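You operate a simulated robot arm through the tools that you are given. There is no shell and no other tool.

The job below is to be done with a simulated robot arm. You get a single attempt, and the scene is never put back.

## Task
Sort the parts from the dish into their cells of the parts tray.
Fine: put the dish back in the lower drawer and shut it.
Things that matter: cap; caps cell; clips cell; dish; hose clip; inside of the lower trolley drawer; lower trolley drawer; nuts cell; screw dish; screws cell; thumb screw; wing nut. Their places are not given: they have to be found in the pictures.

It is judged by the outcome, as a careful person would: the job done as asked, and still so three seconds after it is handed in. It fails if anything else is knocked over, pushed out of place, dropped, spilled or broken.

## Robot
A 7-joint arm with a four-finger gripper, fixed in place. Base frame: the origin is at the foot of the arm, x ahead of it, y to its left, z up; the work surface is at about z = 0.72. Lengths are in m, angles in degrees, forces in N, time in s.
Its first joint turns from -69.0 to 172.0 degrees. Payload 3.67 kg.
Tool frame: the origin (TCP) lies between the finger pads and is the grasp point; the fingertips stand 0.028 m ahead of it; z points along the fingers, y is the line along which they close. The gripper opens to 0.112 m. The gripper's body begins 0.073 m behind the TCP.
Orientation is told as [roll, pitch, yaw] about the base's x, y, z axes, in that order, counted from this pose: with the fingers straight down and closing along the base's y, the tool's x points along the base's -x, its y along +y and its z along -z.

## Interface
- The arm moves only by the tool jog_arm. Its argument "targets" is a list of rows, each a list of 7 numbers: the shift along the base's x, y, z in units of 20 mm (1.0 is 20 mm), then the turn, a rotation vector about the base's x, y, z in units of 5 degrees (1.0 is 5 degrees), then the finger opening in m, from 0 to 0.112. In form: [[dx, dy, dz, rx, ry, rz, hand], ...]. A call has 1 to 20 rows; each row shifts and turns the commanded pose from where the row before left it. A call with a number of a shift or a turn outside -1 to 1 is refused whole. Rows are played at 5 a second. More than 0.05 m and 8.6 degrees between two rows, or a gripper value outside its range, and nothing of the call is played. A pose out of reach is approached as far as the arm can. The call stops where the force on the tool passes 90 N (or 10 N more than at its start, if that is more) or the arm is blocked; 0.2 s more then pass. Each finger halts on what it meets, pressing with about 42 N; the grip force reading is that of the motor and also rises with nothing between the fingers. The clock runs only during rows and for 0.2 s after the last one: add rows that do not move to give the fingers time. It gives the time, the measured TCP pose, the force on the tool (base axes), the opening and the grip force at its end, in the units of the frame above (readings bear some noise), with the torque about the TCP (base axes, N m) and any sound that the robot's microphone picked up.
- Cameras (640 x 400 px; columns grow to the right, rows downward): "scene" is fixed at [0.2145, 0.4928, 1.4541]; the picture's right is [-0.82, -0.57, 0.00], its down [-0.31, 0.45, -0.84] and it looks along [0.47, -0.69, -0.55] (base axes); focal length 316 px, centre (320, 200). "wrist" rides on the gripper at [0.06, -0.018, -0.104] in the tool frame; the picture's right is [0.29, 0.96, 0.00], its down [-0.80, 0.24, -0.55] and it looks along [-0.53, 0.16, 0.83] (tool axes); focal length 234 px, centre (320, 200).
- grab_frame(camera): a new picture of that camera. No time passes.
- move_column(by): slides the trunk up (or, below 0, down) by that many m; the arm rides with it, the base frame stays. It gives what a move gives, with no picture.
- pixel_to_xyz(camera, pixels): for up to 12 pixels [column, row] of the newest picture of that camera ("zoom" is the newest enlarged one), the place [x, y, z] in the base frame of the surface seen there, good to about 0.003 m, but the place of the scene camera against the robot may be out by one fixed shift of up to 0.012 m in any direction. No time passes.
- inspect(camera, box): a new picture of the part [left, top, right, bottom] of that camera's present view, enlarged. No time passes.
- close_job(): hands the job in; it is judged then, once.

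Unless the task says otherwise, let go and move clear before handing in.

The tools are called as a command line: name --pt "numbers of a row" for each row, then --argument value for the rest, lists and objects as JSON in quotes. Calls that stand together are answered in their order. jog_arm: Moves the arm, as the interface text tells. Its arguments: {"type":"object","properties":{"targets":{"type":"array","items":{"type":"array","items":{"type":"number"}}}},"required":["targets"]} The other tools are called the same way: move_column (by) slides the trunk up or down; grab_frame (camera) takes a picture; pixel_to_xyz (camera, pixels) gives the place of the surface under pixels of a picture; inspect (camera, box) takes an enlarged picture of a part of a camera's view; close_job () hands the job in.

At the start:

```text
time_s: 0.0
ee_pos: [0.6438, -0.6011, 0.9538]
tcp_rot: [0.0, 0.0, -0.1]
wrist_force: [-0.4, -0.3, -0.5]
wrist_torque: [0.01, -0.01, -0.03]
finger_gap: 0.1121
grip_force: 0.0
trunk travel left (down, up): [-0.525, 0.315]
```

scene: 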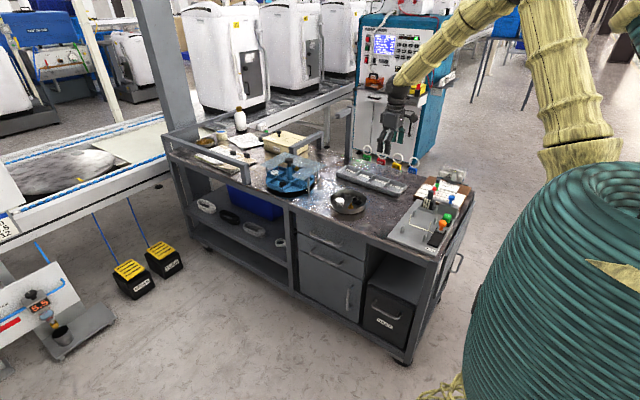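
wrist: 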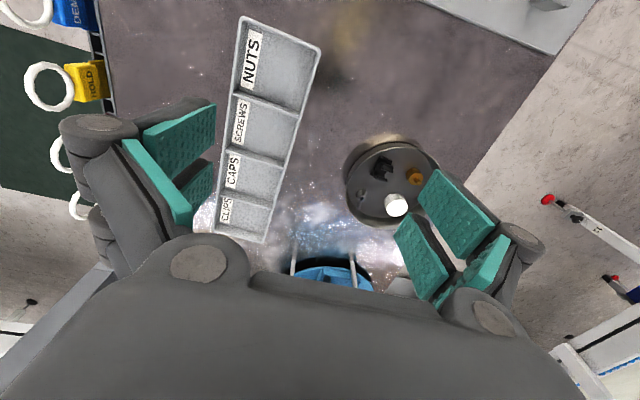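

The wrist picture shows the tray (NUTS at about (270,60) down to CLIPS at (240,215)) and the dish at about (390,185) with several parts. I'll take enlarged views of both before moving.

inspect --camera "wrist" --box '[190, 10, 450, 250]'

inspect --camera "scene" --box '[240, 120, 490, 370]'

```text
1.67 times, centred on (320, 130) of wrist
```

zoom: 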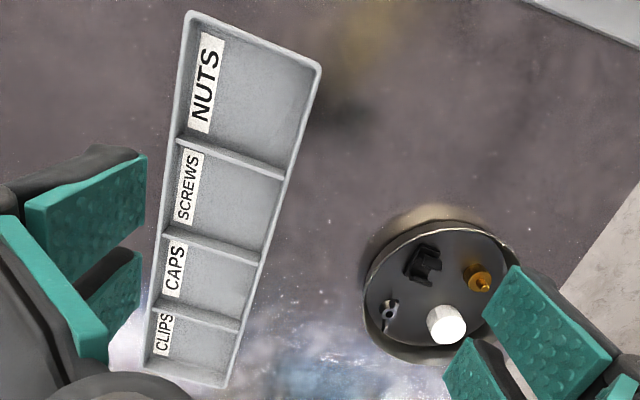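

```text
1.60 times, centred on (365, 245) of scene
```

zoom: 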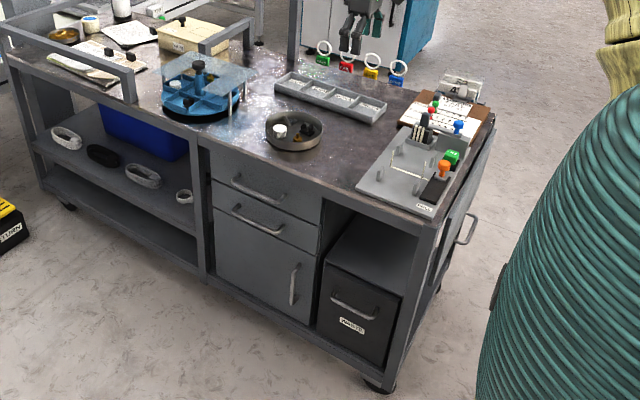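

The dish holds a black clip, a brass thumb screw, a white cap and a small wing nut. The trolley front shows two drawers with handles at zoom (255,190) and (257,220). I'll get coordinates for the tray, dish, parts and handles.

pixel_to_xyz --camera "wrist" --pixels '[[278, 75], [272, 125], [257, 180], [245, 215], [383, 168], [415, 176], [396, 205], [378, 199], [347, 180], [375, 150], [365, 195], [390, 185]]'

pixel_to_xyz --camera "zoom" --pixels '[[235, 183], [280, 200], [235, 211], [280, 233], [257, 222], [215, 195], [320, 240], [258, 207], [212, 150], [325, 195], [296, 285], [250, 245]]'

pixel_to_xyz --camera "scene" --pixels '[[330, 200], [349, 213], [349, 190], [368, 202], [320, 160], [405, 183], [341, 200], [352, 200], [358, 198], [292, 205], [410, 250], [360, 185]]'

```text
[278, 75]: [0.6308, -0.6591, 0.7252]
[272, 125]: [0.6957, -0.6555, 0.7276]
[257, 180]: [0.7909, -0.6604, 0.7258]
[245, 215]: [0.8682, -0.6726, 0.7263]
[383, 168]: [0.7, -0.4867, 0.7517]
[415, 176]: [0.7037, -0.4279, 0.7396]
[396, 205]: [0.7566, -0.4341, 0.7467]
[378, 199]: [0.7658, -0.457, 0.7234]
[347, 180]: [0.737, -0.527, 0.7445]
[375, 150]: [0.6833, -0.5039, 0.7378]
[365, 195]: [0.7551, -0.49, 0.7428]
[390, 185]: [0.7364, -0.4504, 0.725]
```

```text
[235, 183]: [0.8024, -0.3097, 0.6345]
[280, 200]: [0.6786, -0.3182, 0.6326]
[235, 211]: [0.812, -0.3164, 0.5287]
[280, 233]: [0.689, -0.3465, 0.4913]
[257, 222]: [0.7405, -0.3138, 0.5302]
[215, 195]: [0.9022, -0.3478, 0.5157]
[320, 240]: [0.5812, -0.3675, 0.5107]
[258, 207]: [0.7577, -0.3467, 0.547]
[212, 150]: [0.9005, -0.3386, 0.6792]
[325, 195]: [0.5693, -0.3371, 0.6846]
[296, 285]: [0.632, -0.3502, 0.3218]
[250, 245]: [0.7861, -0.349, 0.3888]
```

```text
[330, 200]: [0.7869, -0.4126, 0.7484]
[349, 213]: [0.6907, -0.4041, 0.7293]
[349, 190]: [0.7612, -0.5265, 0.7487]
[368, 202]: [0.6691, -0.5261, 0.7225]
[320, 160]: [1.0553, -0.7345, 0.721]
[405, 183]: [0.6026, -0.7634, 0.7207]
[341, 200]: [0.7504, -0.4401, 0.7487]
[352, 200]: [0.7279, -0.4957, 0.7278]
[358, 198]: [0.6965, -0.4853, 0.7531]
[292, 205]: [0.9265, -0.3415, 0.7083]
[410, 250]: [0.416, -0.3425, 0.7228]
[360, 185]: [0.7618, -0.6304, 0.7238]
```

Trolley front is at y≈-0.345. The lower handle is at about (0.745,-0.314,0.53), below the upper one at z≈0.634. I'll shift so that the dish comes into the wrist camera's centre for a good look at the parts.

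jog_arm --pt "-0.4 1 -0.5 0 0 0 0.112" --pt "-0.4 1 -0.5 0 0 0 0.112" --pt "-0.4 1 -0.5 0 0 0 0.112" --pt "0 1 -0.5 0 0 0 0.112" --pt "0 1 0 0 0 0 0.112" --pt "0 0 0 0 0 0 0.112"

grab_frame --camera "wrist"

inspect --camera "wrist" --box '[220, 110, 420, 250]'

```text
time_s: 1.4
ee_pos: [0.6199, -0.5015, 0.9146]
tcp_rot: [0.2, 0.0, -0.1]
wrist_force: [-1.0, -0.2, -0.4]
wrist_torque: [0.02, -0.04, -0.02]
finger_gap: 0.1119
grip_force: 0.0
trunk travel left (down, up): [-0.525, 0.315]
```

```text
taken
```

wrist: 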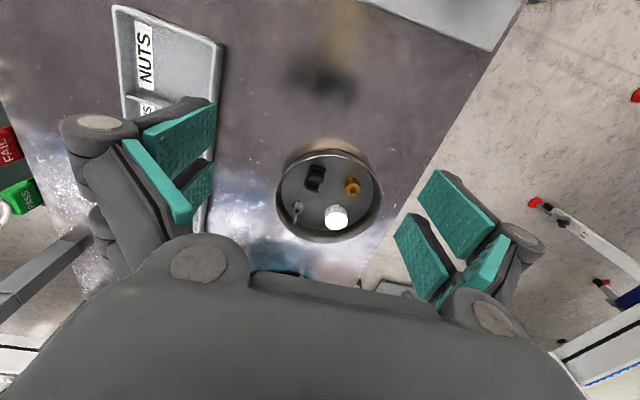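

```text
2.86 times, centred on (320, 180) of wrist
```

zoom: 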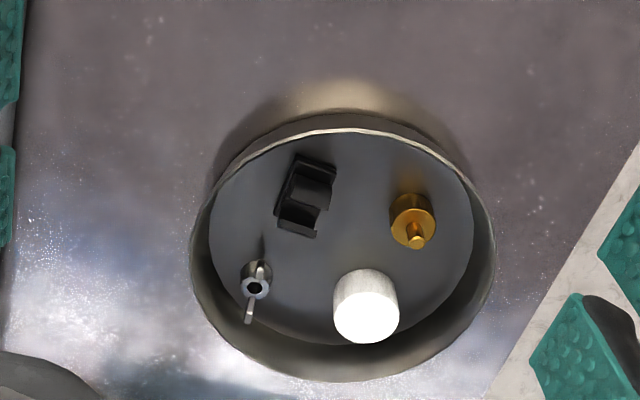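

The zoom clearly shows clip (305,195), brass thumb screw (412,220), cap (365,305) and wing nut (255,288) inside the dish. I'll measure them.

pixel_to_xyz --camera "zoom" --pixels '[[365, 315], [338, 325], [398, 318], [412, 205], [415, 240], [410, 228], [300, 190], [310, 205], [297, 212], [320, 160], [285, 230], [330, 180]]'

pixel_to_xyz --camera "zoom" --pixels '[[255, 288], [262, 268], [249, 318], [272, 272], [242, 272], [192, 265], [494, 250], [340, 130], [345, 378], [340, 240], [230, 180], [455, 160]]'

pixel_to_xyz --camera "wrist" --pixels '[[320, 145], [320, 242], [320, 200], [276, 200], [382, 200], [170, 60], [114, 10], [218, 45], [450, 150], [400, 200]]'

```text
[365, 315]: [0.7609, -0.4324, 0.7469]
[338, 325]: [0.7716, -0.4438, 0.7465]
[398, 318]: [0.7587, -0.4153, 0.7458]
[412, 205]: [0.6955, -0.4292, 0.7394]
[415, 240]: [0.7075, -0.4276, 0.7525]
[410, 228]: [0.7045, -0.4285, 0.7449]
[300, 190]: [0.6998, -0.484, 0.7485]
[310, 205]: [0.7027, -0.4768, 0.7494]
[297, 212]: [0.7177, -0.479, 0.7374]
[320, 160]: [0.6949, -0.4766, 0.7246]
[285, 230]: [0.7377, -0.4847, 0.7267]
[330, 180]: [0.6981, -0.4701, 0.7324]
```

```text
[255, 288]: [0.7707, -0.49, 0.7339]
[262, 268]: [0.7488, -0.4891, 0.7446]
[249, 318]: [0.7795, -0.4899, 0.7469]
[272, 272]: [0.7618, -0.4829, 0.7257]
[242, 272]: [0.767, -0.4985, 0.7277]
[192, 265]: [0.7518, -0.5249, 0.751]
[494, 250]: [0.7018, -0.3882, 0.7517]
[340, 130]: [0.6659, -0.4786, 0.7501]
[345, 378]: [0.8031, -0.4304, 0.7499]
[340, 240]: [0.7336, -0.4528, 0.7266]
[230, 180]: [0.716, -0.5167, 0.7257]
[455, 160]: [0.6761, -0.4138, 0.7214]
```

```text
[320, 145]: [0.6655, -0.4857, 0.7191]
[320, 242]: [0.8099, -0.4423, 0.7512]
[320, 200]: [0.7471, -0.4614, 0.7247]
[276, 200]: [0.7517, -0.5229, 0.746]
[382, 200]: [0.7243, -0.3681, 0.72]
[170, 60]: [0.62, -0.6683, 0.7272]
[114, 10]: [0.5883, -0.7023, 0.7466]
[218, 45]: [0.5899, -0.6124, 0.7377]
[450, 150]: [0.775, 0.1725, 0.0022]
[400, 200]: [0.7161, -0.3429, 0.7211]
```

Dish rim is at z≈0.751, its floor at ≈0.7265, and its centre near (0.731,-0.456). I'll go lower for a closer look so I can plan the grasps, with the fingertips still well above the rim.

jog_arm --pt "0.6 0.4 -0.8 0 0 0 0.112" --pt "0.6 0.4 -0.8 0 0 0 0.112" --pt "0.6 0.4 -0.8 0 0 0 0.112" --pt "0 0 -0.8 0 0 0 0.112" --pt "0 0 -0.8 0 0 0 0.112" --pt "0 0 0 0 0 0 0.112"

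inspect --camera "wrist" --box '[220, 100, 420, 260]'

```text
time_s: 2.8
ee_pos: [0.6568, -0.476, 0.835]
tcp_rot: [-0.1, 0.0, -0.2]
wrist_force: [0.1, 0.3, 0.2]
wrist_torque: [-0.01, -0.03, 0.01]
finger_gap: 0.1122
grip_force: 0.0
trunk travel left (down, up): [-0.525, 0.315]
```

```text
2.50 times, centred on (320, 180) of wrist
```

zoom: 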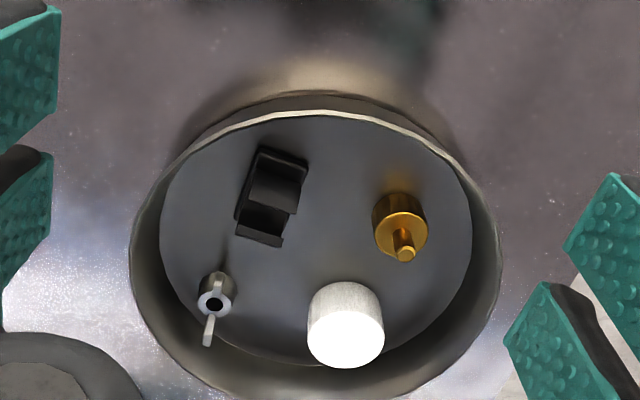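

Closer view: the wing nut's wings stand along image vertical (about base x), cap at (346,335), screw at (400,232), and clip spanning (235–308,148–245). I'll measure these in detail.

pixel_to_xyz --camera "zoom" --pixels '[[345, 340], [310, 335], [384, 335], [346, 315], [345, 363], [400, 232], [378, 230], [427, 228], [404, 212], [405, 255], [403, 200], [385, 195]]'

pixel_to_xyz --camera "zoom" --pixels '[[265, 150], [305, 162], [270, 170], [275, 195], [300, 195], [240, 210], [262, 212], [258, 228], [282, 225], [238, 234], [280, 243], [250, 190]]'

pixel_to_xyz --camera "zoom" --pixels '[[217, 285], [209, 330], [207, 345], [200, 302], [232, 300], [213, 318], [217, 278], [204, 280], [132, 250], [500, 245], [310, 112], [165, 320]]'

```text
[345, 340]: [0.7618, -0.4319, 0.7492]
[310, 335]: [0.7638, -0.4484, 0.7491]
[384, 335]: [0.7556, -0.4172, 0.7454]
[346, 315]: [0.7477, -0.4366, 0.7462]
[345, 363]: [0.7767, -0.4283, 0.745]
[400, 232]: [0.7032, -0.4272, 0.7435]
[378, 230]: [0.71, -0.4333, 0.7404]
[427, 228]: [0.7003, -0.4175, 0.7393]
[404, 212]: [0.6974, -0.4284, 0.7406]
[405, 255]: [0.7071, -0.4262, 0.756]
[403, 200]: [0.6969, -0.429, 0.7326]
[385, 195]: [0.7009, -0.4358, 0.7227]
```

```text
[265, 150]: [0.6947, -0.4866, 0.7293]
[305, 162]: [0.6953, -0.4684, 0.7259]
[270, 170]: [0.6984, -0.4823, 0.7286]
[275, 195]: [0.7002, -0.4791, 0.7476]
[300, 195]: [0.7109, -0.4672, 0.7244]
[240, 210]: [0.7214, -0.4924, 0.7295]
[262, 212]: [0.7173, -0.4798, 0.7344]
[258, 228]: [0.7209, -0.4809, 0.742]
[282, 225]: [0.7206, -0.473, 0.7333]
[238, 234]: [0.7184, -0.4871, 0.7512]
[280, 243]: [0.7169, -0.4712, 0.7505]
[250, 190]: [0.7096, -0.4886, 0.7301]
```

```text
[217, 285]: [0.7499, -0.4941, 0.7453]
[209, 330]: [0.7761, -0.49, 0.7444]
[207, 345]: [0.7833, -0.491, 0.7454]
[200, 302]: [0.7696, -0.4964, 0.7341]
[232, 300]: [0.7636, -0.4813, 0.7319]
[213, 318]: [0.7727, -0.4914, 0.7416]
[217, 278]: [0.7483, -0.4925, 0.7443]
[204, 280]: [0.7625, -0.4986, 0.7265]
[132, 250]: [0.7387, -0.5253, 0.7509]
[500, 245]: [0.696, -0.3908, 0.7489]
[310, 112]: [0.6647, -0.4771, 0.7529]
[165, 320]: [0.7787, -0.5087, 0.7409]
```

Cap is centred at (0.761,-0.4325), diameter ≈0.03, top z≈0.748, so I'll take it first. I'll go over it with yaw +15° and a 0.046 opening, then check before descending.

jog_arm --pt "0.87 0.36 0 0 0 1 0.09" --pt "0.87 0.36 0 0 0 1 0.07" --pt "0.87 0.36 0 0 0 1 0.05" --pt "0.87 0.36 0 0 0 0 0.046" --pt "0.87 0.36 0 0 0 0 0.046" --pt "0.87 0.36 0 0 0 0 0.046" --pt "0 0 0 0 0 0 0.046"

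grab_frame --camera "wrist"

grab_frame --camera "scene"

```text
time_s: 4.4
ee_pos: [0.7601, -0.434, 0.8328]
tcp_rot: [0.0, 0.0, 14.8]
wrist_force: [0.5, -0.5, 0.5]
wrist_torque: [0.01, 0.01, 0.01]
finger_gap: 0.0459
grip_force: 0.0
trunk travel left (down, up): [-0.525, 0.315]
```

```text
taken
```

wrist: 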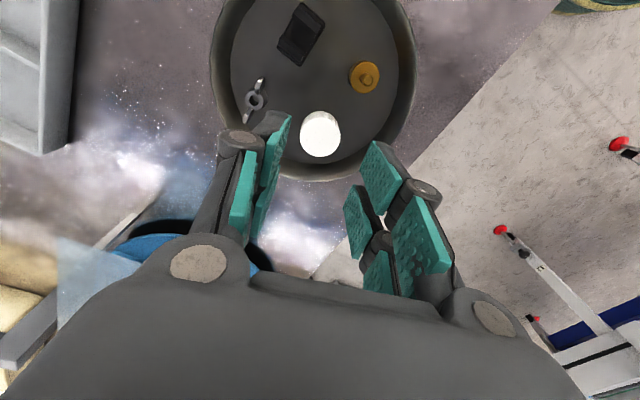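

```text
taken
```

scene: 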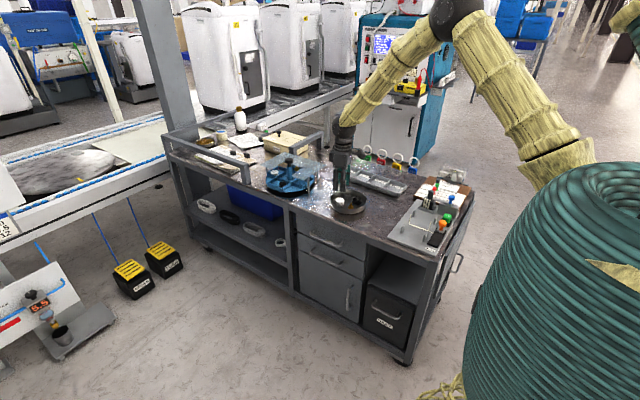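

The cap shows at (320,133) between the finger planes. I'll re-measure it, the wing nut and the rim from this vertical view.

pixel_to_xyz --camera "wrist" --pixels '[[320, 133], [302, 135], [340, 133], [320, 115], [320, 152], [254, 102], [262, 82], [246, 120], [212, 80], [412, 80], [300, 178], [364, 78]]'

```text
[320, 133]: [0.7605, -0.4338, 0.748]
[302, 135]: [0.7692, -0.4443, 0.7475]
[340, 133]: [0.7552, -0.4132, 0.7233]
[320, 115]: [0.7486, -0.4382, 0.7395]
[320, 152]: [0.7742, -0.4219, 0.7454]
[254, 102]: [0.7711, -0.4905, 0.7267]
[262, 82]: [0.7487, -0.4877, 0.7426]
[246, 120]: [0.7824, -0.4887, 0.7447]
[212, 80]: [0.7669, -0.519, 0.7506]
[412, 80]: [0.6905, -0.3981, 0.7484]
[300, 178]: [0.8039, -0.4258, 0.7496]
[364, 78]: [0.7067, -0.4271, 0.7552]
```

Cap centre (0.761,-0.433) agrees with the TCP. I'll descend to z≈0.759 and close.

jog_arm --pt "0 0 -0.9 0 0 0 0.046" --pt "0 0 -0.9 0 0 0 0.046" --pt "0 0 -0.9 0 0 0 0.046" --pt "0 0 -0.6 0 0 0 0.046" --pt "0 0 -0.35 0 0 0 0.046" --pt "0 0 0 0 0 0 0.046"

grab_frame --camera "wrist"

```text
time_s: 5.8
ee_pos: [0.7588, -0.4355, 0.7601]
tcp_rot: [0.0, 0.1, 14.9]
wrist_force: [1.1, -1.2, 2.0]
wrist_torque: [0.02, -0.03, 0.0]
finger_gap: 0.0554
grip_force: 0.7
trunk travel left (down, up): [-0.525, 0.315]
```

```text
taken
```

wrist: 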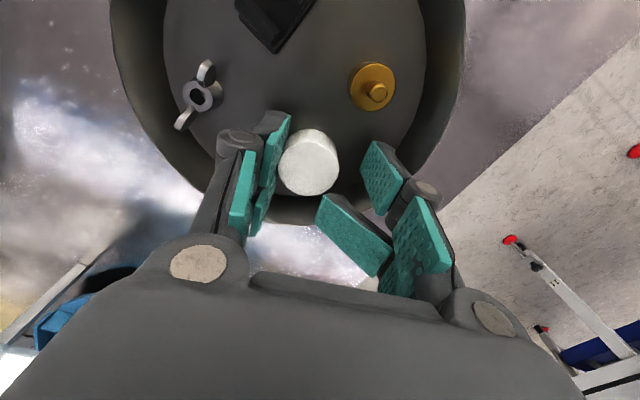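

The opening reads 0.0554 though I commanded 0.046, so something is pushing a finger. I'll inspect closely around (360,200) before closing.

inspect --camera "wrist" --box '[210, 90, 470, 290]'

inspect --camera "scene" --box '[300, 130, 420, 230]'

pixel_to_xyz --camera "wrist" --pixels '[[308, 155], [285, 165], [338, 165], [312, 192], [320, 222], [455, 100], [400, 190], [380, 165], [350, 235], [270, 150], [375, 185], [420, 250]]'

```text
2.00 times, centred on (340, 190) of wrist
```

zoom: 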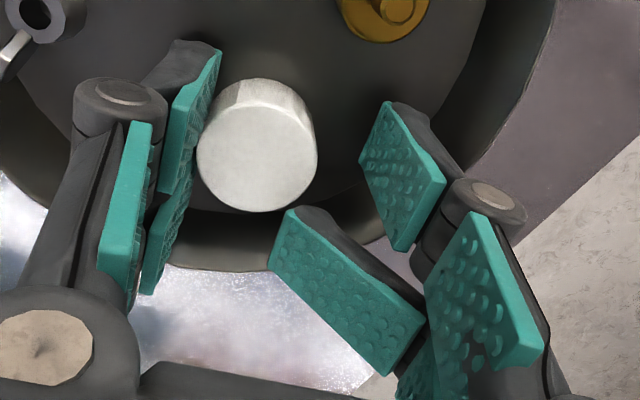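

```text
4.00 times, centred on (360, 180) of scene
```

zoom: 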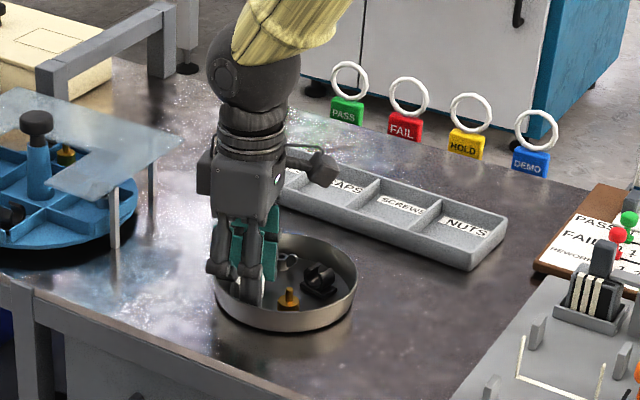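

```text
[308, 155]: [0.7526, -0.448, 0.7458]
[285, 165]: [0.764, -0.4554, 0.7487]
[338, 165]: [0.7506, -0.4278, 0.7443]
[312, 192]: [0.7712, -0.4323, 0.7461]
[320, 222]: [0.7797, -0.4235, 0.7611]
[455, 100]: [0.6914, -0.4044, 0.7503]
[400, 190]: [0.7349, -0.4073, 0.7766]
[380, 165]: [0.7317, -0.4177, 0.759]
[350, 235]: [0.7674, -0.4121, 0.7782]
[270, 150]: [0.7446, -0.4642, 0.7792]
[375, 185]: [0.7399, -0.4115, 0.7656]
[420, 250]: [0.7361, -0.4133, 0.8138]
```

A second prong of the right finger, zoom (345,290), seems to have met the dish rim and tilted. I'll rise straight back up and study the real finger geometry.

jog_arm --pt "0 0 0.5 0 0 0 0.046" --pt "0 0 0.9 0 0 0 0.046" --pt "0 0 0.9 0 0 0 0.046" --pt "0 0 0.9 0 0 0 0.046" --pt "0 0 0 0 0 0 0.046"

inspect --camera "wrist" --box '[180, 60, 500, 300]'

inspect --camera "scene" --box '[300, 130, 420, 230]'

```text
time_s: 7.0
ee_pos: [0.7602, -0.434, 0.8245]
tcp_rot: [0.1, 0.0, 14.9]
wrist_force: [0.2, 1.0, 0.4]
wrist_torque: [0.02, 0.0, 0.02]
finger_gap: 0.0462
grip_force: 0.1
trunk travel left (down, up): [-0.525, 0.315]
```

```text
1.67 times, centred on (340, 180) of wrist
```

zoom: 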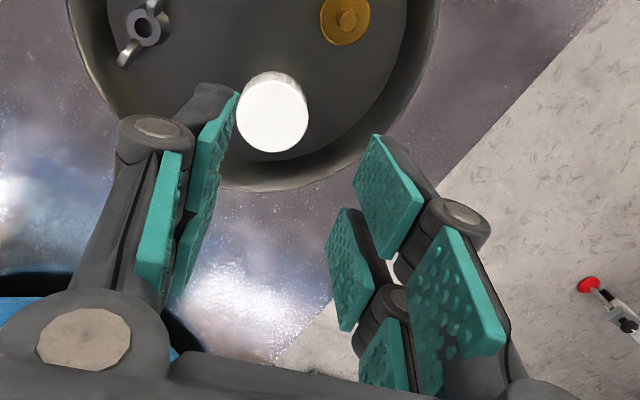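

```text
4.00 times, centred on (360, 180) of scene
```

zoom: 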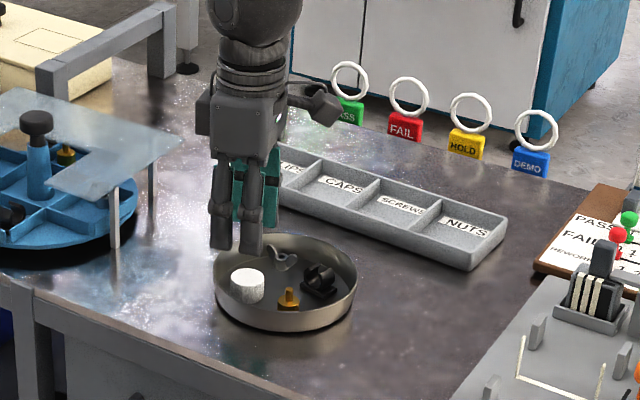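

The hand really has paired prongs on each side, wider than I assumed. I'll measure the prong tips plus the cap and dish positions.

inspect --camera "wrist" --box '[180, 60, 500, 300]'

pixel_to_xyz --camera "zoom" --pixels '[[375, 140], [356, 180], [390, 250], [418, 205], [345, 212], [330, 240], [345, 325], [373, 295], [236, 98], [228, 150], [195, 220], [180, 285]]'

pixel_to_xyz --camera "zoom" --pixels '[[272, 118], [240, 120], [305, 120], [272, 150], [145, 30], [345, 22], [265, 190], [75, 50], [430, 50], [155, 130], [460, 215], [395, 300]]'

```text
1.67 times, centred on (340, 180) of wrist
```

zoom: 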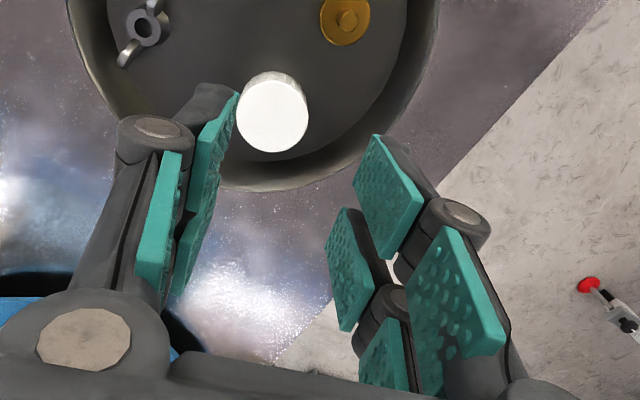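

```text
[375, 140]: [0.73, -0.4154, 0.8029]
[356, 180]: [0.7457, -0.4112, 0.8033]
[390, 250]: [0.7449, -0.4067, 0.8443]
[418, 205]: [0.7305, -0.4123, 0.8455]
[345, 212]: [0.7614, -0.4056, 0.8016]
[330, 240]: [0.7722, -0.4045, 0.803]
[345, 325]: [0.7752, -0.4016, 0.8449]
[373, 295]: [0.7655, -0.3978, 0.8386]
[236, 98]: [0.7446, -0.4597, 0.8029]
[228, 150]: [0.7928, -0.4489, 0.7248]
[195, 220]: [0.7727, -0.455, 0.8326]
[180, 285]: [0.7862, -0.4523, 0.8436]
```

```text
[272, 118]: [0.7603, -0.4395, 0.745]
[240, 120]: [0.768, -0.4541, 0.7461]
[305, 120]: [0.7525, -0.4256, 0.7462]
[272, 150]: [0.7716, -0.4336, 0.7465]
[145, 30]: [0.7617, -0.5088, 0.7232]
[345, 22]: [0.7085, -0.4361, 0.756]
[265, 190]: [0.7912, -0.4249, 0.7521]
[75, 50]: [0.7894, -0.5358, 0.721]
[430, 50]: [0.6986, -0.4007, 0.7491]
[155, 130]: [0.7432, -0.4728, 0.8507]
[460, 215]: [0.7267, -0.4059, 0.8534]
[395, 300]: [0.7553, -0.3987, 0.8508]
```

Each side is a pair of prongs about ±0.016 either side of the TCP (total width ≈0.05), and the dish slid ≈7 mm toward −y. I'll use one prong pair per part and keep the other pair over the dish centre. For the cap (0.760,-0.440) I'll shift the TCP so the far prongs straddle it.

jog_arm --pt "-0.785 -0.5 0 0 0 0 0.046" --pt "0 0 0 0 0 0 0.046"

inspect --camera "wrist" --box '[180, 60, 500, 300]'

pixel_to_xyz --camera "zoom" --pixels '[[272, 148], [240, 150], [305, 150], [272, 180], [145, 60], [345, 52], [265, 220], [75, 80], [430, 80], [375, 140], [345, 212], [236, 98]]'

```text
time_s: 7.6
ee_pos: [0.7434, -0.4434, 0.8253]
tcp_rot: [-0.1, 0.0, 14.8]
wrist_force: [-0.5, 0.1, -0.5]
wrist_torque: [-0.02, 0.01, -0.01]
finger_gap: 0.0458
grip_force: 0.0
trunk travel left (down, up): [-0.525, 0.315]
```

```text
1.67 times, centred on (340, 180) of wrist
```

zoom: 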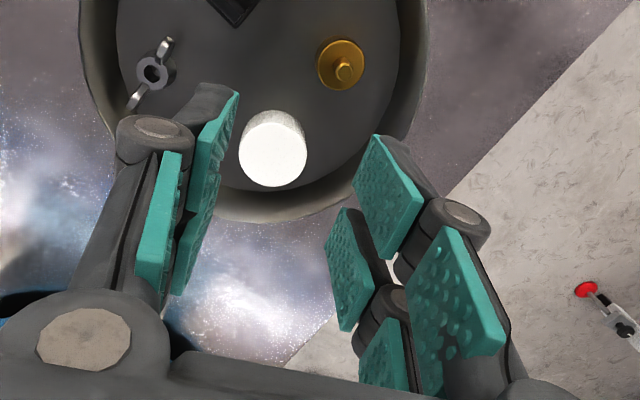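

```text
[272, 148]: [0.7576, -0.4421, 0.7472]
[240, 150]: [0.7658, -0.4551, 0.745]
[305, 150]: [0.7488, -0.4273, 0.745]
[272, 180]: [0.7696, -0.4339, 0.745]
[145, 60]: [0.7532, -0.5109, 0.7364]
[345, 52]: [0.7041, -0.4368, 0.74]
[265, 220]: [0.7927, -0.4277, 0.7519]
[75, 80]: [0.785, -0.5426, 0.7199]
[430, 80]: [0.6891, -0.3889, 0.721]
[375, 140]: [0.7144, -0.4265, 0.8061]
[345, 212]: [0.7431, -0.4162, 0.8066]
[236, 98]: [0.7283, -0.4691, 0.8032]
```

Cap centre now (0.758,-0.4405), and the far prongs are around it. I'll narrow the opening to 0.040 for wall clearance, descend and close.

jog_arm --pt "0 -0.06 -0.5 0 0 0 0.04" --pt "0 0 -0.9 0 0 0 0.04" --pt "0 0 -0.9 0 0 0 0.04" --pt "0 0 -0.6 0 0 0 0.04" --pt "0 0 -0.25 0 0 0 0.04" --pt "0 0 0 0 0 0 0.04"

inspect --camera "wrist" --box '[180, 60, 500, 300]'

```text
time_s: 9.0
ee_pos: [0.7446, -0.4442, 0.7645]
tcp_rot: [0.0, -0.1, 15.0]
wrist_force: [-1.4, 4.2, 14.3]
wrist_torque: [0.29, 0.43, -0.14]
finger_gap: 0.0452
grip_force: 3.5
trunk travel left (down, up): [-0.525, 0.315]
```

```text
1.67 times, centred on (340, 180) of wrist
```

zoom: 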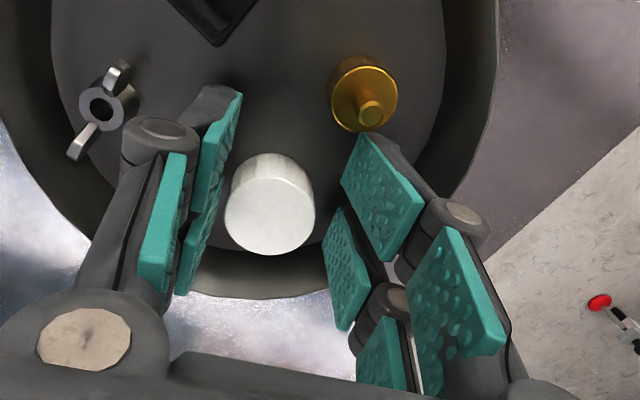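

There's 14 N upward on the tool with torque pointing at the near-right prong, so it's sitting on the thumb screw's head (360,100). I'll retreat and take the thumb screw first by its shank, which sticks up above the rim.

jog_arm --pt "0 0 0.5 0 0 0 0.046" --pt "0 0 0.9 0 0 0 0.046" --pt "0 0 0.9 0 0 -1 0.046" --pt "-0.5 0 0.9 0 0 -1 0.046" --pt "-0.5 0 0 0 0 -1 0.046" --pt "0 0 0 0 0 0 0.046"

grab_frame --camera "wrist"

inspect --camera "wrist" --box '[180, 20, 500, 220]'

```text
time_s: 10.4
ee_pos: [0.725, -0.4447, 0.8258]
tcp_rot: [0.0, -0.1, 0.0]
wrist_force: [-0.3, 0.2, 1.0]
wrist_torque: [-0.01, 0.04, 0.02]
finger_gap: 0.046
grip_force: 0.1
trunk travel left (down, up): [-0.525, 0.315]
```

```text
taken
```

wrist: 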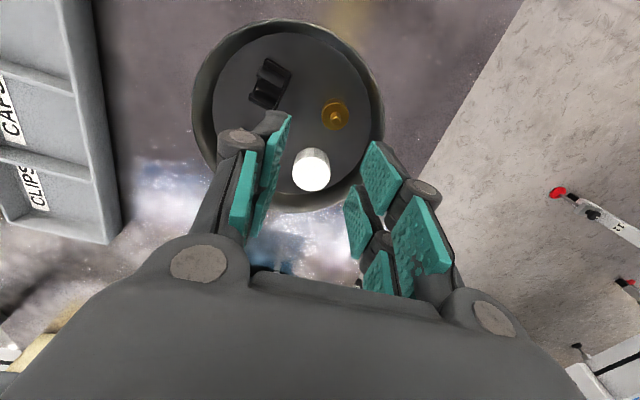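

```text
2.00 times, centred on (340, 120) of wrist
```

zoom: 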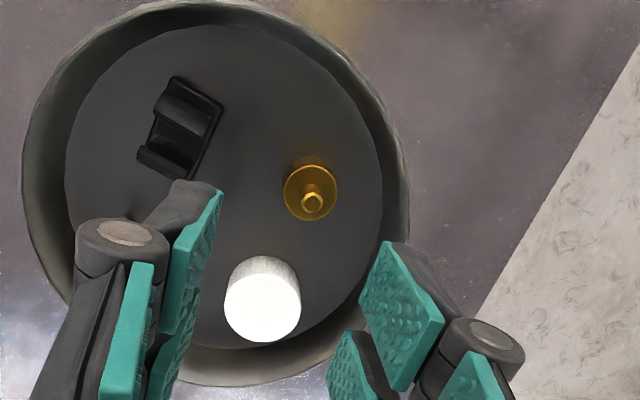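

pixel_to_xyz --camera "zoom" --pixels '[[313, 203], [312, 190], [284, 190], [338, 192], [262, 308], [224, 305], [300, 305], [22, 160], [408, 195], [210, 3], [290, 375], [360, 60]]'

pixel_to_xyz --camera "zoom" --pixels '[[170, 80], [220, 105], [140, 155], [190, 178], [180, 120], [165, 160], [150, 140], [205, 130], [375, 245], [362, 290], [335, 345], [220, 195]]'

```text
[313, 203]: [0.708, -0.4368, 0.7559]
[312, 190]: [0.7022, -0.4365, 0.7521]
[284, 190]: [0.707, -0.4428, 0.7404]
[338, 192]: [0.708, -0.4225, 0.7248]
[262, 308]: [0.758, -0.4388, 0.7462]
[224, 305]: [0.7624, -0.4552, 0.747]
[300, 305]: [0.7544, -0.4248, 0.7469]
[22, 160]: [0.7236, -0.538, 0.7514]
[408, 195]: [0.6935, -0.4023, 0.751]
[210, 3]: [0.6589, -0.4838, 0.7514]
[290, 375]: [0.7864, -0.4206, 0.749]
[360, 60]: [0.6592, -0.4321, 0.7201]
```

```text
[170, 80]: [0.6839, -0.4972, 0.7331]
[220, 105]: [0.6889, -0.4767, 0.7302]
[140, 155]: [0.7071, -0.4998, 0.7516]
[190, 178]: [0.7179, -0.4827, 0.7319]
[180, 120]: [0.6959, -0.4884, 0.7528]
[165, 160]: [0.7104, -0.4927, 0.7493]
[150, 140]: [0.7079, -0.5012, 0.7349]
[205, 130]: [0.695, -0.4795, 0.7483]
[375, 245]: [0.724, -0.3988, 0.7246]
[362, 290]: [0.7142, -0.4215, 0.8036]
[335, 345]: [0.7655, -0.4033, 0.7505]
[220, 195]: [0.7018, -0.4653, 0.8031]
```

Now the screw shank top reads (0.708,-0.437,0.756) and the dish centre is ≈(0.729,-0.465). Tilting the tool −15° about y makes the near prong pair the lowest, so the far pair clears the cap. I'll set up above the shank.

jog_arm --pt "-0.17 0.13 -0.43 0 -1 0 0.03" --pt "-0.17 0.13 -0.43 0 -1 0 0.022" --pt "-0.17 0.13 -0.43 0 -1 0 0.022" --pt "0 0 0 0 0 0 0.022"

inspect --camera "wrist" --box '[180, 60, 500, 260]'

inspect --camera "scene" --box '[300, 130, 420, 230]'

```text
time_s: 11.4
ee_pos: [0.7153, -0.4362, 0.8002]
tcp_rot: [-0.1, -15.0, 0.1]
wrist_force: [-0.7, 0.4, 0.2]
wrist_torque: [-0.02, -0.02, 0.01]
finger_gap: 0.022
grip_force: 0.1
trunk travel left (down, up): [-0.525, 0.315]
```

```text
2.00 times, centred on (340, 160) of wrist
```

zoom: 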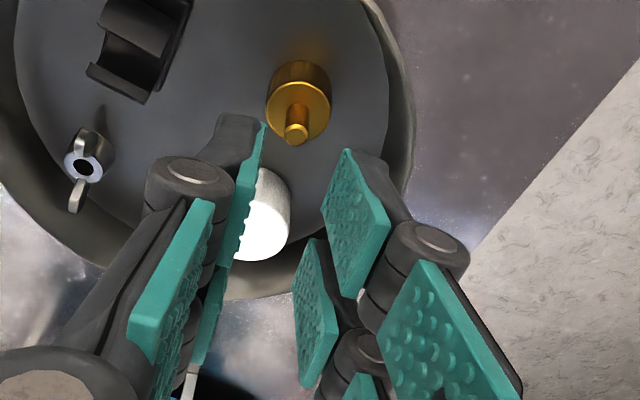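

```text
4.00 times, centred on (360, 180) of scene
```

zoom: 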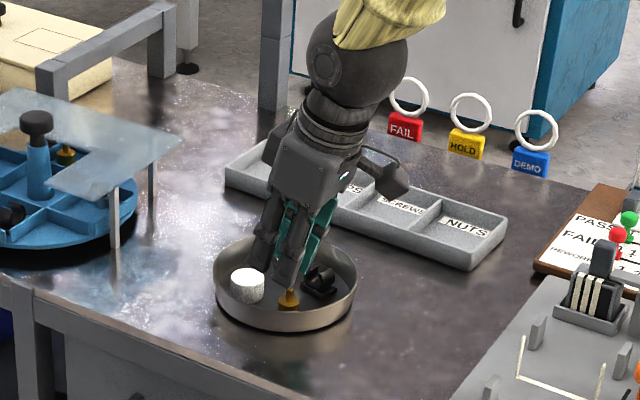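

The shank at zoom (296,130) lies between the near prong tips (262,125) and (347,150). I'll descend to z≈0.775.

jog_arm --pt "0 0 -0.5 0 0 0 0.022" --pt "0 0 -0.5 0 0 0 0.022" --pt "0 0 -0.25 0 0 0 0.022" --pt "0 0 0 0 0 0 0.022"

inspect --camera "wrist" --box '[180, 60, 500, 260]'

```text
time_s: 12.4
ee_pos: [0.7144, -0.4369, 0.7751]
tcp_rot: [0.1, -15.0, 0.0]
wrist_force: [0.5, -0.3, -0.4]
wrist_torque: [-0.01, -0.05, -0.01]
finger_gap: 0.0222
grip_force: 0.1
trunk travel left (down, up): [-0.525, 0.315]
```

```text
2.00 times, centred on (340, 160) of wrist
```

zoom: 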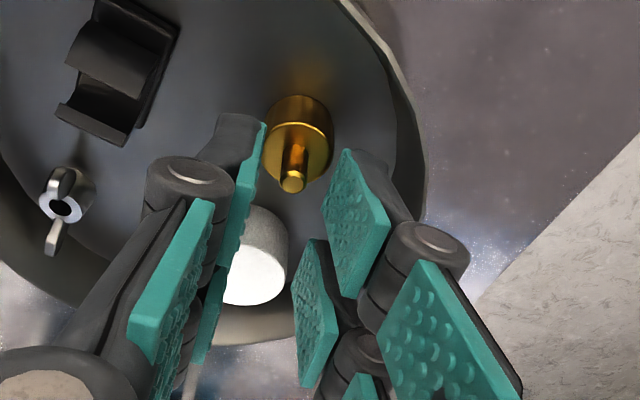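

No contact yet. The shank top at (292,182) overlaps the pad tips by only a few mm, so I'll lower 3 mm more, close gently, and read the gap.

jog_arm --pt "0 0 -0.15 0 0 0 0.022" --pt "0 0 0 0 0 0 0.014" --pt "0 0 0 0 0 0 0.004" --pt "0 0 0 0 0 0 0.0" --pt "0 0 0 0 0 0 0.0"

inspect --camera "wrist" --box '[180, 60, 500, 260]'

```text
time_s: 13.6
ee_pos: [0.7147, -0.4365, 0.7723]
tcp_rot: [0.0, -15.1, -0.1]
wrist_force: [0.4, -0.1, 0.2]
wrist_torque: [-0.02, 0.0, 0.0]
finger_gap: 0.0062
grip_force: 42.1
trunk travel left (down, up): [-0.525, 0.315]
```

```text
2.00 times, centred on (340, 160) of wrist
```

zoom: 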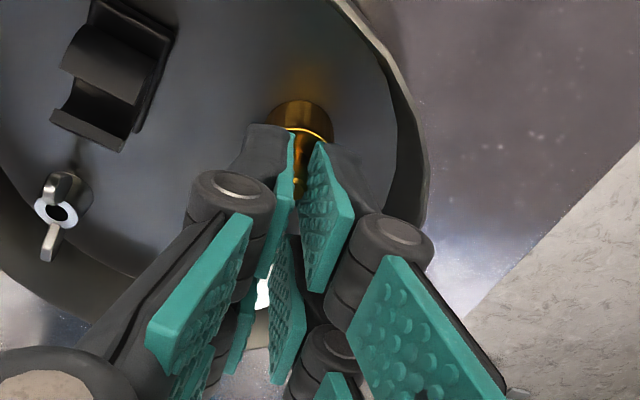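

The gap is 0.0062 at 42 N, so the 6 mm shank is held. I'll lift and check.

jog_arm --pt "0 0 0.4 0 0 0 0.0" --pt "0 0 0.8 0 0 0 0.0" --pt "0 0 1 0 0 0 0.0" --pt "0 0 1 0 0 0 0.0" --pt "0 0 1 0 0 0 0.0" --pt "0 0 0 0 0 0 0.0"

inspect --camera "wrist" --box '[180, 60, 500, 260]'

inspect --camera "scene" --box '[280, 110, 440, 230]'

```text
time_s: 15.0
ee_pos: [0.714, -0.4396, 0.8553]
tcp_rot: [0.1, -15.0, -0.2]
wrist_force: [0.1, 0.2, -0.7]
wrist_torque: [-0.01, -0.02, 0.02]
finger_gap: 0.0
grip_force: 36.0
trunk travel left (down, up): [-0.525, 0.315]
```

```text
2.00 times, centred on (340, 160) of wrist
```

zoom: 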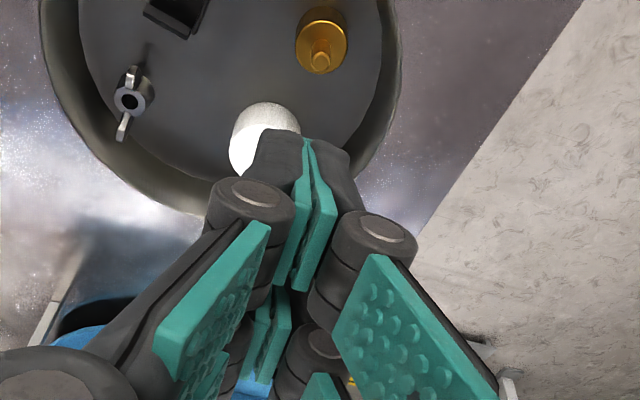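

```text
3.33 times, centred on (360, 170) of scene
```

zoom: 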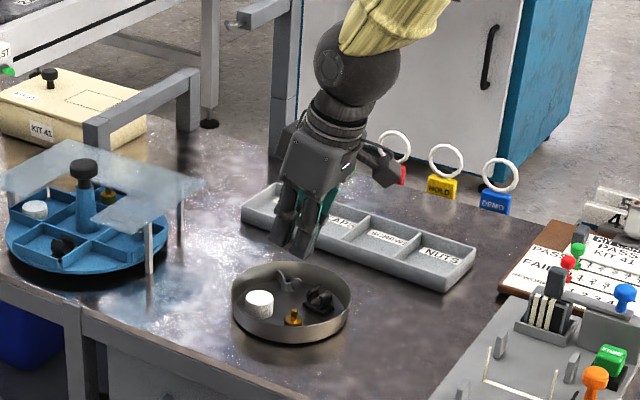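

It slipped: the gap fell to 0 and the screw is still in the dish at zoom (322,40). I'll return upright, re-measure, and grip it deeper, on the head.

jog_arm --pt "0 0 -0.5 0 1 0 0.02" --pt "0 0 -0.5 0 1 0 0.025" --pt "0 0 -0.4 0 1 0 0.025" --pt "0 0 0 0 0 0 0.025"

inspect --camera "wrist" --box '[180, 20, 500, 220]'

```text
time_s: 16.0
ee_pos: [0.7153, -0.4379, 0.8281]
tcp_rot: [0.0, 0.0, 0.0]
wrist_force: [0.7, 0.4, -0.3]
wrist_torque: [0.0, 0.0, -0.01]
finger_gap: 0.0249
grip_force: 0.1
trunk travel left (down, up): [-0.525, 0.315]
```

```text
2.00 times, centred on (340, 120) of wrist
```

zoom: 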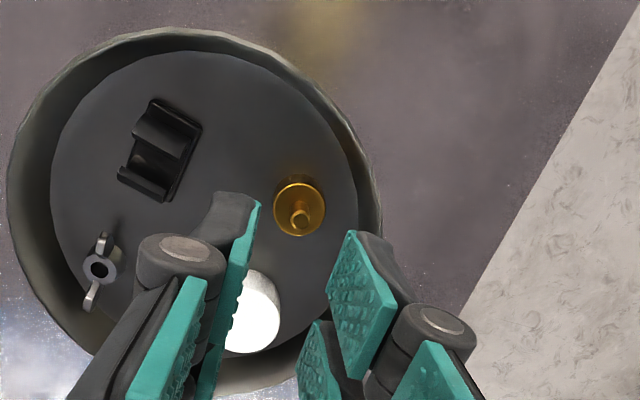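

pixel_to_xyz --camera "zoom" --pixels '[[300, 217], [286, 215], [320, 190], [298, 195], [276, 215], [255, 310], [278, 310], [10, 180], [380, 200], [190, 30], [280, 375], [258, 205]]'

pixel_to_xyz --camera "zoom" --pixels '[[152, 100], [200, 127], [120, 168], [165, 200], [160, 130], [150, 150], [137, 185], [185, 165], [100, 270], [106, 238], [88, 308], [82, 265]]'

```text
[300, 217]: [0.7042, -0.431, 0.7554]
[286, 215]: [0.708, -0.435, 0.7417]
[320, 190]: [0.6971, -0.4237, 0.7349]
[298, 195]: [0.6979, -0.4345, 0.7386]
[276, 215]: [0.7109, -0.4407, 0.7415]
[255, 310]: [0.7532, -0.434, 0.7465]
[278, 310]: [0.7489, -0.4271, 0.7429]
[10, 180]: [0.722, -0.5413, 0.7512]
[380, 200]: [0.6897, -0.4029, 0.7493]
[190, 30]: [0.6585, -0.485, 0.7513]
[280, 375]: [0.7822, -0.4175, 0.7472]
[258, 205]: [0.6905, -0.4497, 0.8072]
```

```text
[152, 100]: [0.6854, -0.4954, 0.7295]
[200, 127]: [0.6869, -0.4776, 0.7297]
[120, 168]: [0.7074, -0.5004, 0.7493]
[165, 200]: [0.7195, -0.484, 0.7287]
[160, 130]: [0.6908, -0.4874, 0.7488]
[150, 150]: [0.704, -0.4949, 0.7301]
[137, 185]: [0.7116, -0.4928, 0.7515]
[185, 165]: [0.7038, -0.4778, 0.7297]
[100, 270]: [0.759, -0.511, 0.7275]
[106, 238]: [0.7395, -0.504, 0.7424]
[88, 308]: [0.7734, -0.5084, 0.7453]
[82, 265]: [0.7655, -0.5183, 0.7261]
```

The clip lies at about (0.7015,-0.4895), rotated ≈-11°, with clear space around it, so I'll take it first. I'll position the near prongs over it with a 0.026 opening.

jog_arm --pt "-0.06 -0.9 -0.4 0 0 -1 0.026" --pt "-0.06 -0.9 -0.4 0 0 -1 0.026" --pt "-0.06 -0.88 -0.4 0 0 -0.2 0.026" --pt "0 0 0 0 0 0 0.026"

inspect --camera "wrist" --box '[180, 60, 500, 260]'

```text
time_s: 17.0
ee_pos: [0.7111, -0.4908, 0.8044]
tcp_rot: [0.0, 0.0, -11.1]
wrist_force: [0.1, 0.1, 0.3]
wrist_torque: [-0.05, -0.01, 0.02]
finger_gap: 0.026
grip_force: 0.1
trunk travel left (down, up): [-0.525, 0.315]
```

```text
2.00 times, centred on (340, 160) of wrist
```

zoom: 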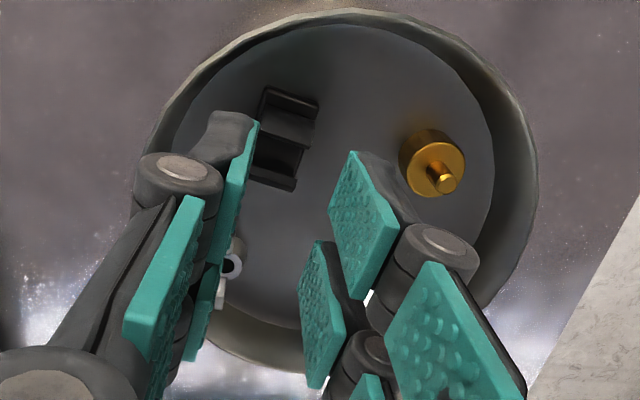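

pixel_to_xyz --camera "zoom" --pixels '[[268, 90], [318, 100], [296, 185], [252, 180], [285, 110], [285, 178], [308, 130], [265, 150], [233, 265], [222, 300], [240, 245], [360, 155]]'

```text
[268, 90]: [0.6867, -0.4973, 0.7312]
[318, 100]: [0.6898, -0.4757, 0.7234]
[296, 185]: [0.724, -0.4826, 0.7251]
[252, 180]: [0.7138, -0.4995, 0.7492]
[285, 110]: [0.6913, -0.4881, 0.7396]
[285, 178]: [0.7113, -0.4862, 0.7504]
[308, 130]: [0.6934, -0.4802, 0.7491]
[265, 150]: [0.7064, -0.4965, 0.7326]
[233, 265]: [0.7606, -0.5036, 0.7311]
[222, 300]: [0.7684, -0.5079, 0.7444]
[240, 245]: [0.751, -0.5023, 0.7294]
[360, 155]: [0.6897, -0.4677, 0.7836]
```

Clip centre ≈(0.703,-0.489) is aligned across the fingers to within a millimetre. I'll descend to z≈0.759.

jog_arm --pt "0 0 -0.8 0 0 0 0.026" --pt "0 0 -0.8 0 0 0 0.026" --pt "0 0 -0.45 0 0 0 0.026" --pt "0 0 -0.2 0 0 0 0.026" --pt "0 0 0 0 0 0 0.026"

inspect --camera "wrist" --box '[180, 60, 500, 260]'

```text
time_s: 18.2
ee_pos: [0.7122, -0.491, 0.76]
tcp_rot: [-0.1, 0.0, -11.1]
wrist_force: [0.0, 0.4, 0.2]
wrist_torque: [-0.01, 0.01, -0.01]
finger_gap: 0.0261
grip_force: 0.1
trunk travel left (down, up): [-0.525, 0.315]
```

```text
2.00 times, centred on (340, 160) of wrist
```

zoom: 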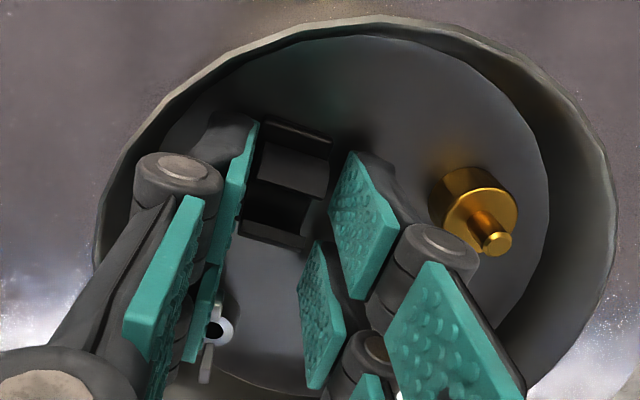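

No contact, and the clip (285,185) sits between the near prongs. Closing.

jog_arm --pt "0 0 0 0 0 0 0.016" --pt "0 0 0 0 0 0 0.008" --pt "0 0 0 0 0 0 0.0" --pt "0 0 0 0 0 0 0.0"

inspect --camera "wrist" --box '[180, 60, 500, 260]'

```text
time_s: 19.2
ee_pos: [0.7119, -0.4884, 0.7588]
tcp_rot: [0.0, 0.0, -11.1]
wrist_force: [-0.7, 0.0, -0.5]
wrist_torque: [-0.01, 0.0, 0.01]
finger_gap: 0.0185
grip_force: 42.0
trunk travel left (down, up): [-0.525, 0.315]
```

```text
2.00 times, centred on (340, 160) of wrist
```

zoom: 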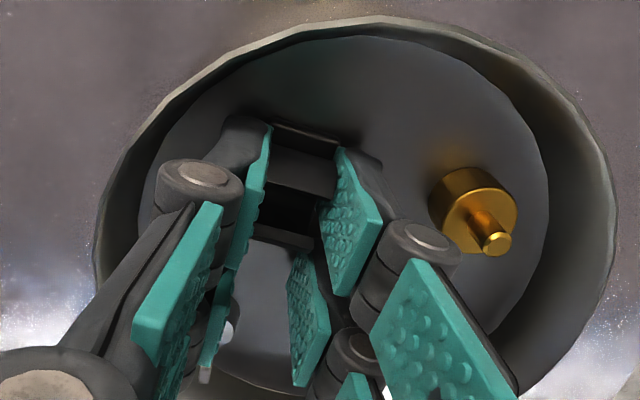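

The gap is 0.0185, matching the clip's width, with 42 N grip. Lifting slowly.

jog_arm --pt "0 0 0.3 0 0 0 0.0" --pt "0 0 0.5 0 0 0 0.0" --pt "0 0 0.8 0 0 0 0.0" --pt "0 0 1 0 0 0 0.0" --pt "0 0 1 0 0 0 0.0" --pt "0 0 1 0 0 0 0.0" --pt "0 0 0 0 0 0 0.0"

grab_frame --camera "wrist"

inspect --camera "wrist" --box '[180, 60, 500, 260]'

```text
time_s: 20.8
ee_pos: [0.7111, -0.4902, 0.8515]
tcp_rot: [0.1, 0.1, -11.1]
wrist_force: [0.6, -0.4, -0.7]
wrist_torque: [0.02, -0.02, -0.01]
finger_gap: 0.0186
grip_force: 42.2
trunk travel left (down, up): [-0.525, 0.315]
```

```text
taken
```

wrist: 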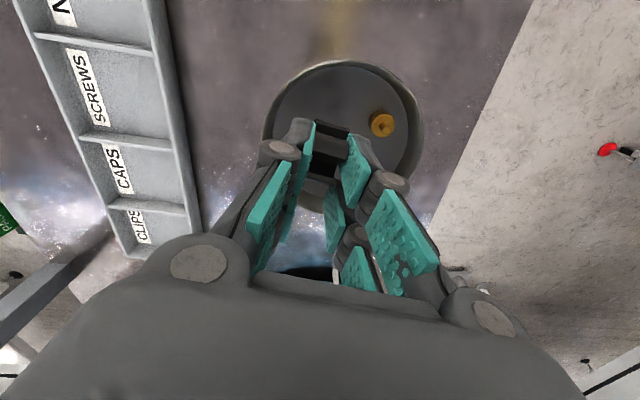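

```text
2.00 times, centred on (340, 160) of wrist
```

zoom: 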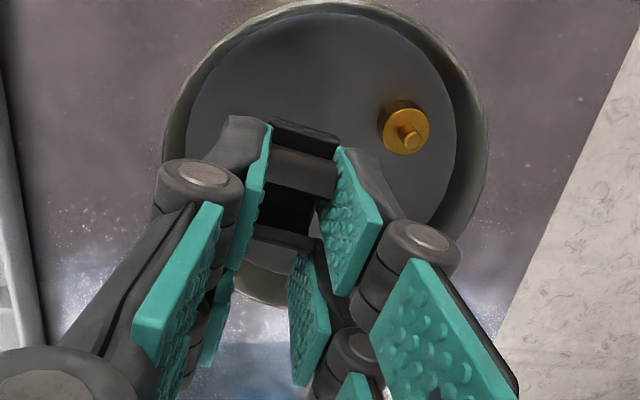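

The clip is held and lifted. The tray is visible on the left, so I'll measure its cells now.

pixel_to_xyz --camera "wrist" --pixels '[[95, 42], [35, 35], [155, 50], [80, 137], [175, 145], [110, 205], [185, 212], [125, 255], [202, 228], [150, 110], [160, 180], [170, 228]]'

grab_frame --camera "scene"

inspect --camera "scene" --box '[310, 140, 430, 220]'

pixel_to_xyz --camera "zoom" --pixels '[[505, 215], [440, 290], [380, 225], [320, 260], [420, 180], [200, 170], [160, 110], [480, 240], [395, 210], [320, 165], [340, 200], [425, 230]]'

```text
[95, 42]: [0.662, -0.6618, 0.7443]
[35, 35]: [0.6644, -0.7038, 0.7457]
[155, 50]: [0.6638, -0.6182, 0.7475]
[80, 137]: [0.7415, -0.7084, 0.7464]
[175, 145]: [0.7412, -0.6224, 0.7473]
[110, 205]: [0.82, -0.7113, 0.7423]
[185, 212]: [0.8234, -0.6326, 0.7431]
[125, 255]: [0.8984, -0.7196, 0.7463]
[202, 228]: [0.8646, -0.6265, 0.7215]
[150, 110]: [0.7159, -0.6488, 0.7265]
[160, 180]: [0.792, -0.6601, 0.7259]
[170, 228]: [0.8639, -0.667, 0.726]
```

```text
taken
```

scene: 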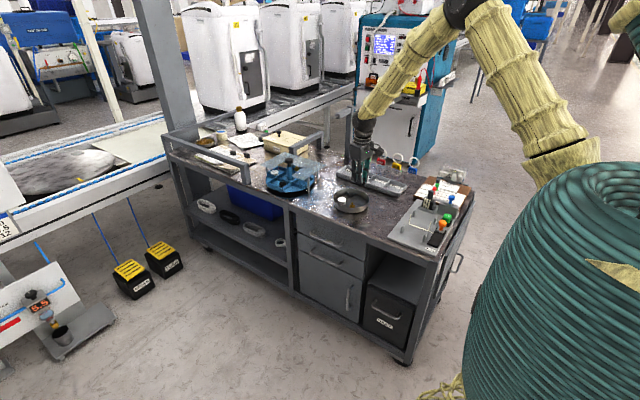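

```text
5.00 times, centred on (370, 180) of scene
```

zoom: 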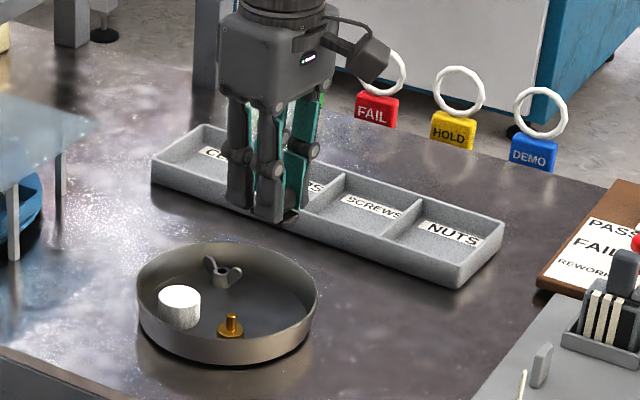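

```text
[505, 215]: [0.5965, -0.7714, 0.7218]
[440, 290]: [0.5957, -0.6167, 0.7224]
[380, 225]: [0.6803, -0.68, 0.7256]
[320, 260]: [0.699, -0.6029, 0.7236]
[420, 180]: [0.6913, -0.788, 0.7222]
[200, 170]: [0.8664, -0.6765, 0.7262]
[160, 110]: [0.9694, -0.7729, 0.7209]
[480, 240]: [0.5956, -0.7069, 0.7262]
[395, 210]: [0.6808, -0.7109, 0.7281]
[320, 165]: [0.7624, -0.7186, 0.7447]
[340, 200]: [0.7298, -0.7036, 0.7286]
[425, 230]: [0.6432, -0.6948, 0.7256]
```

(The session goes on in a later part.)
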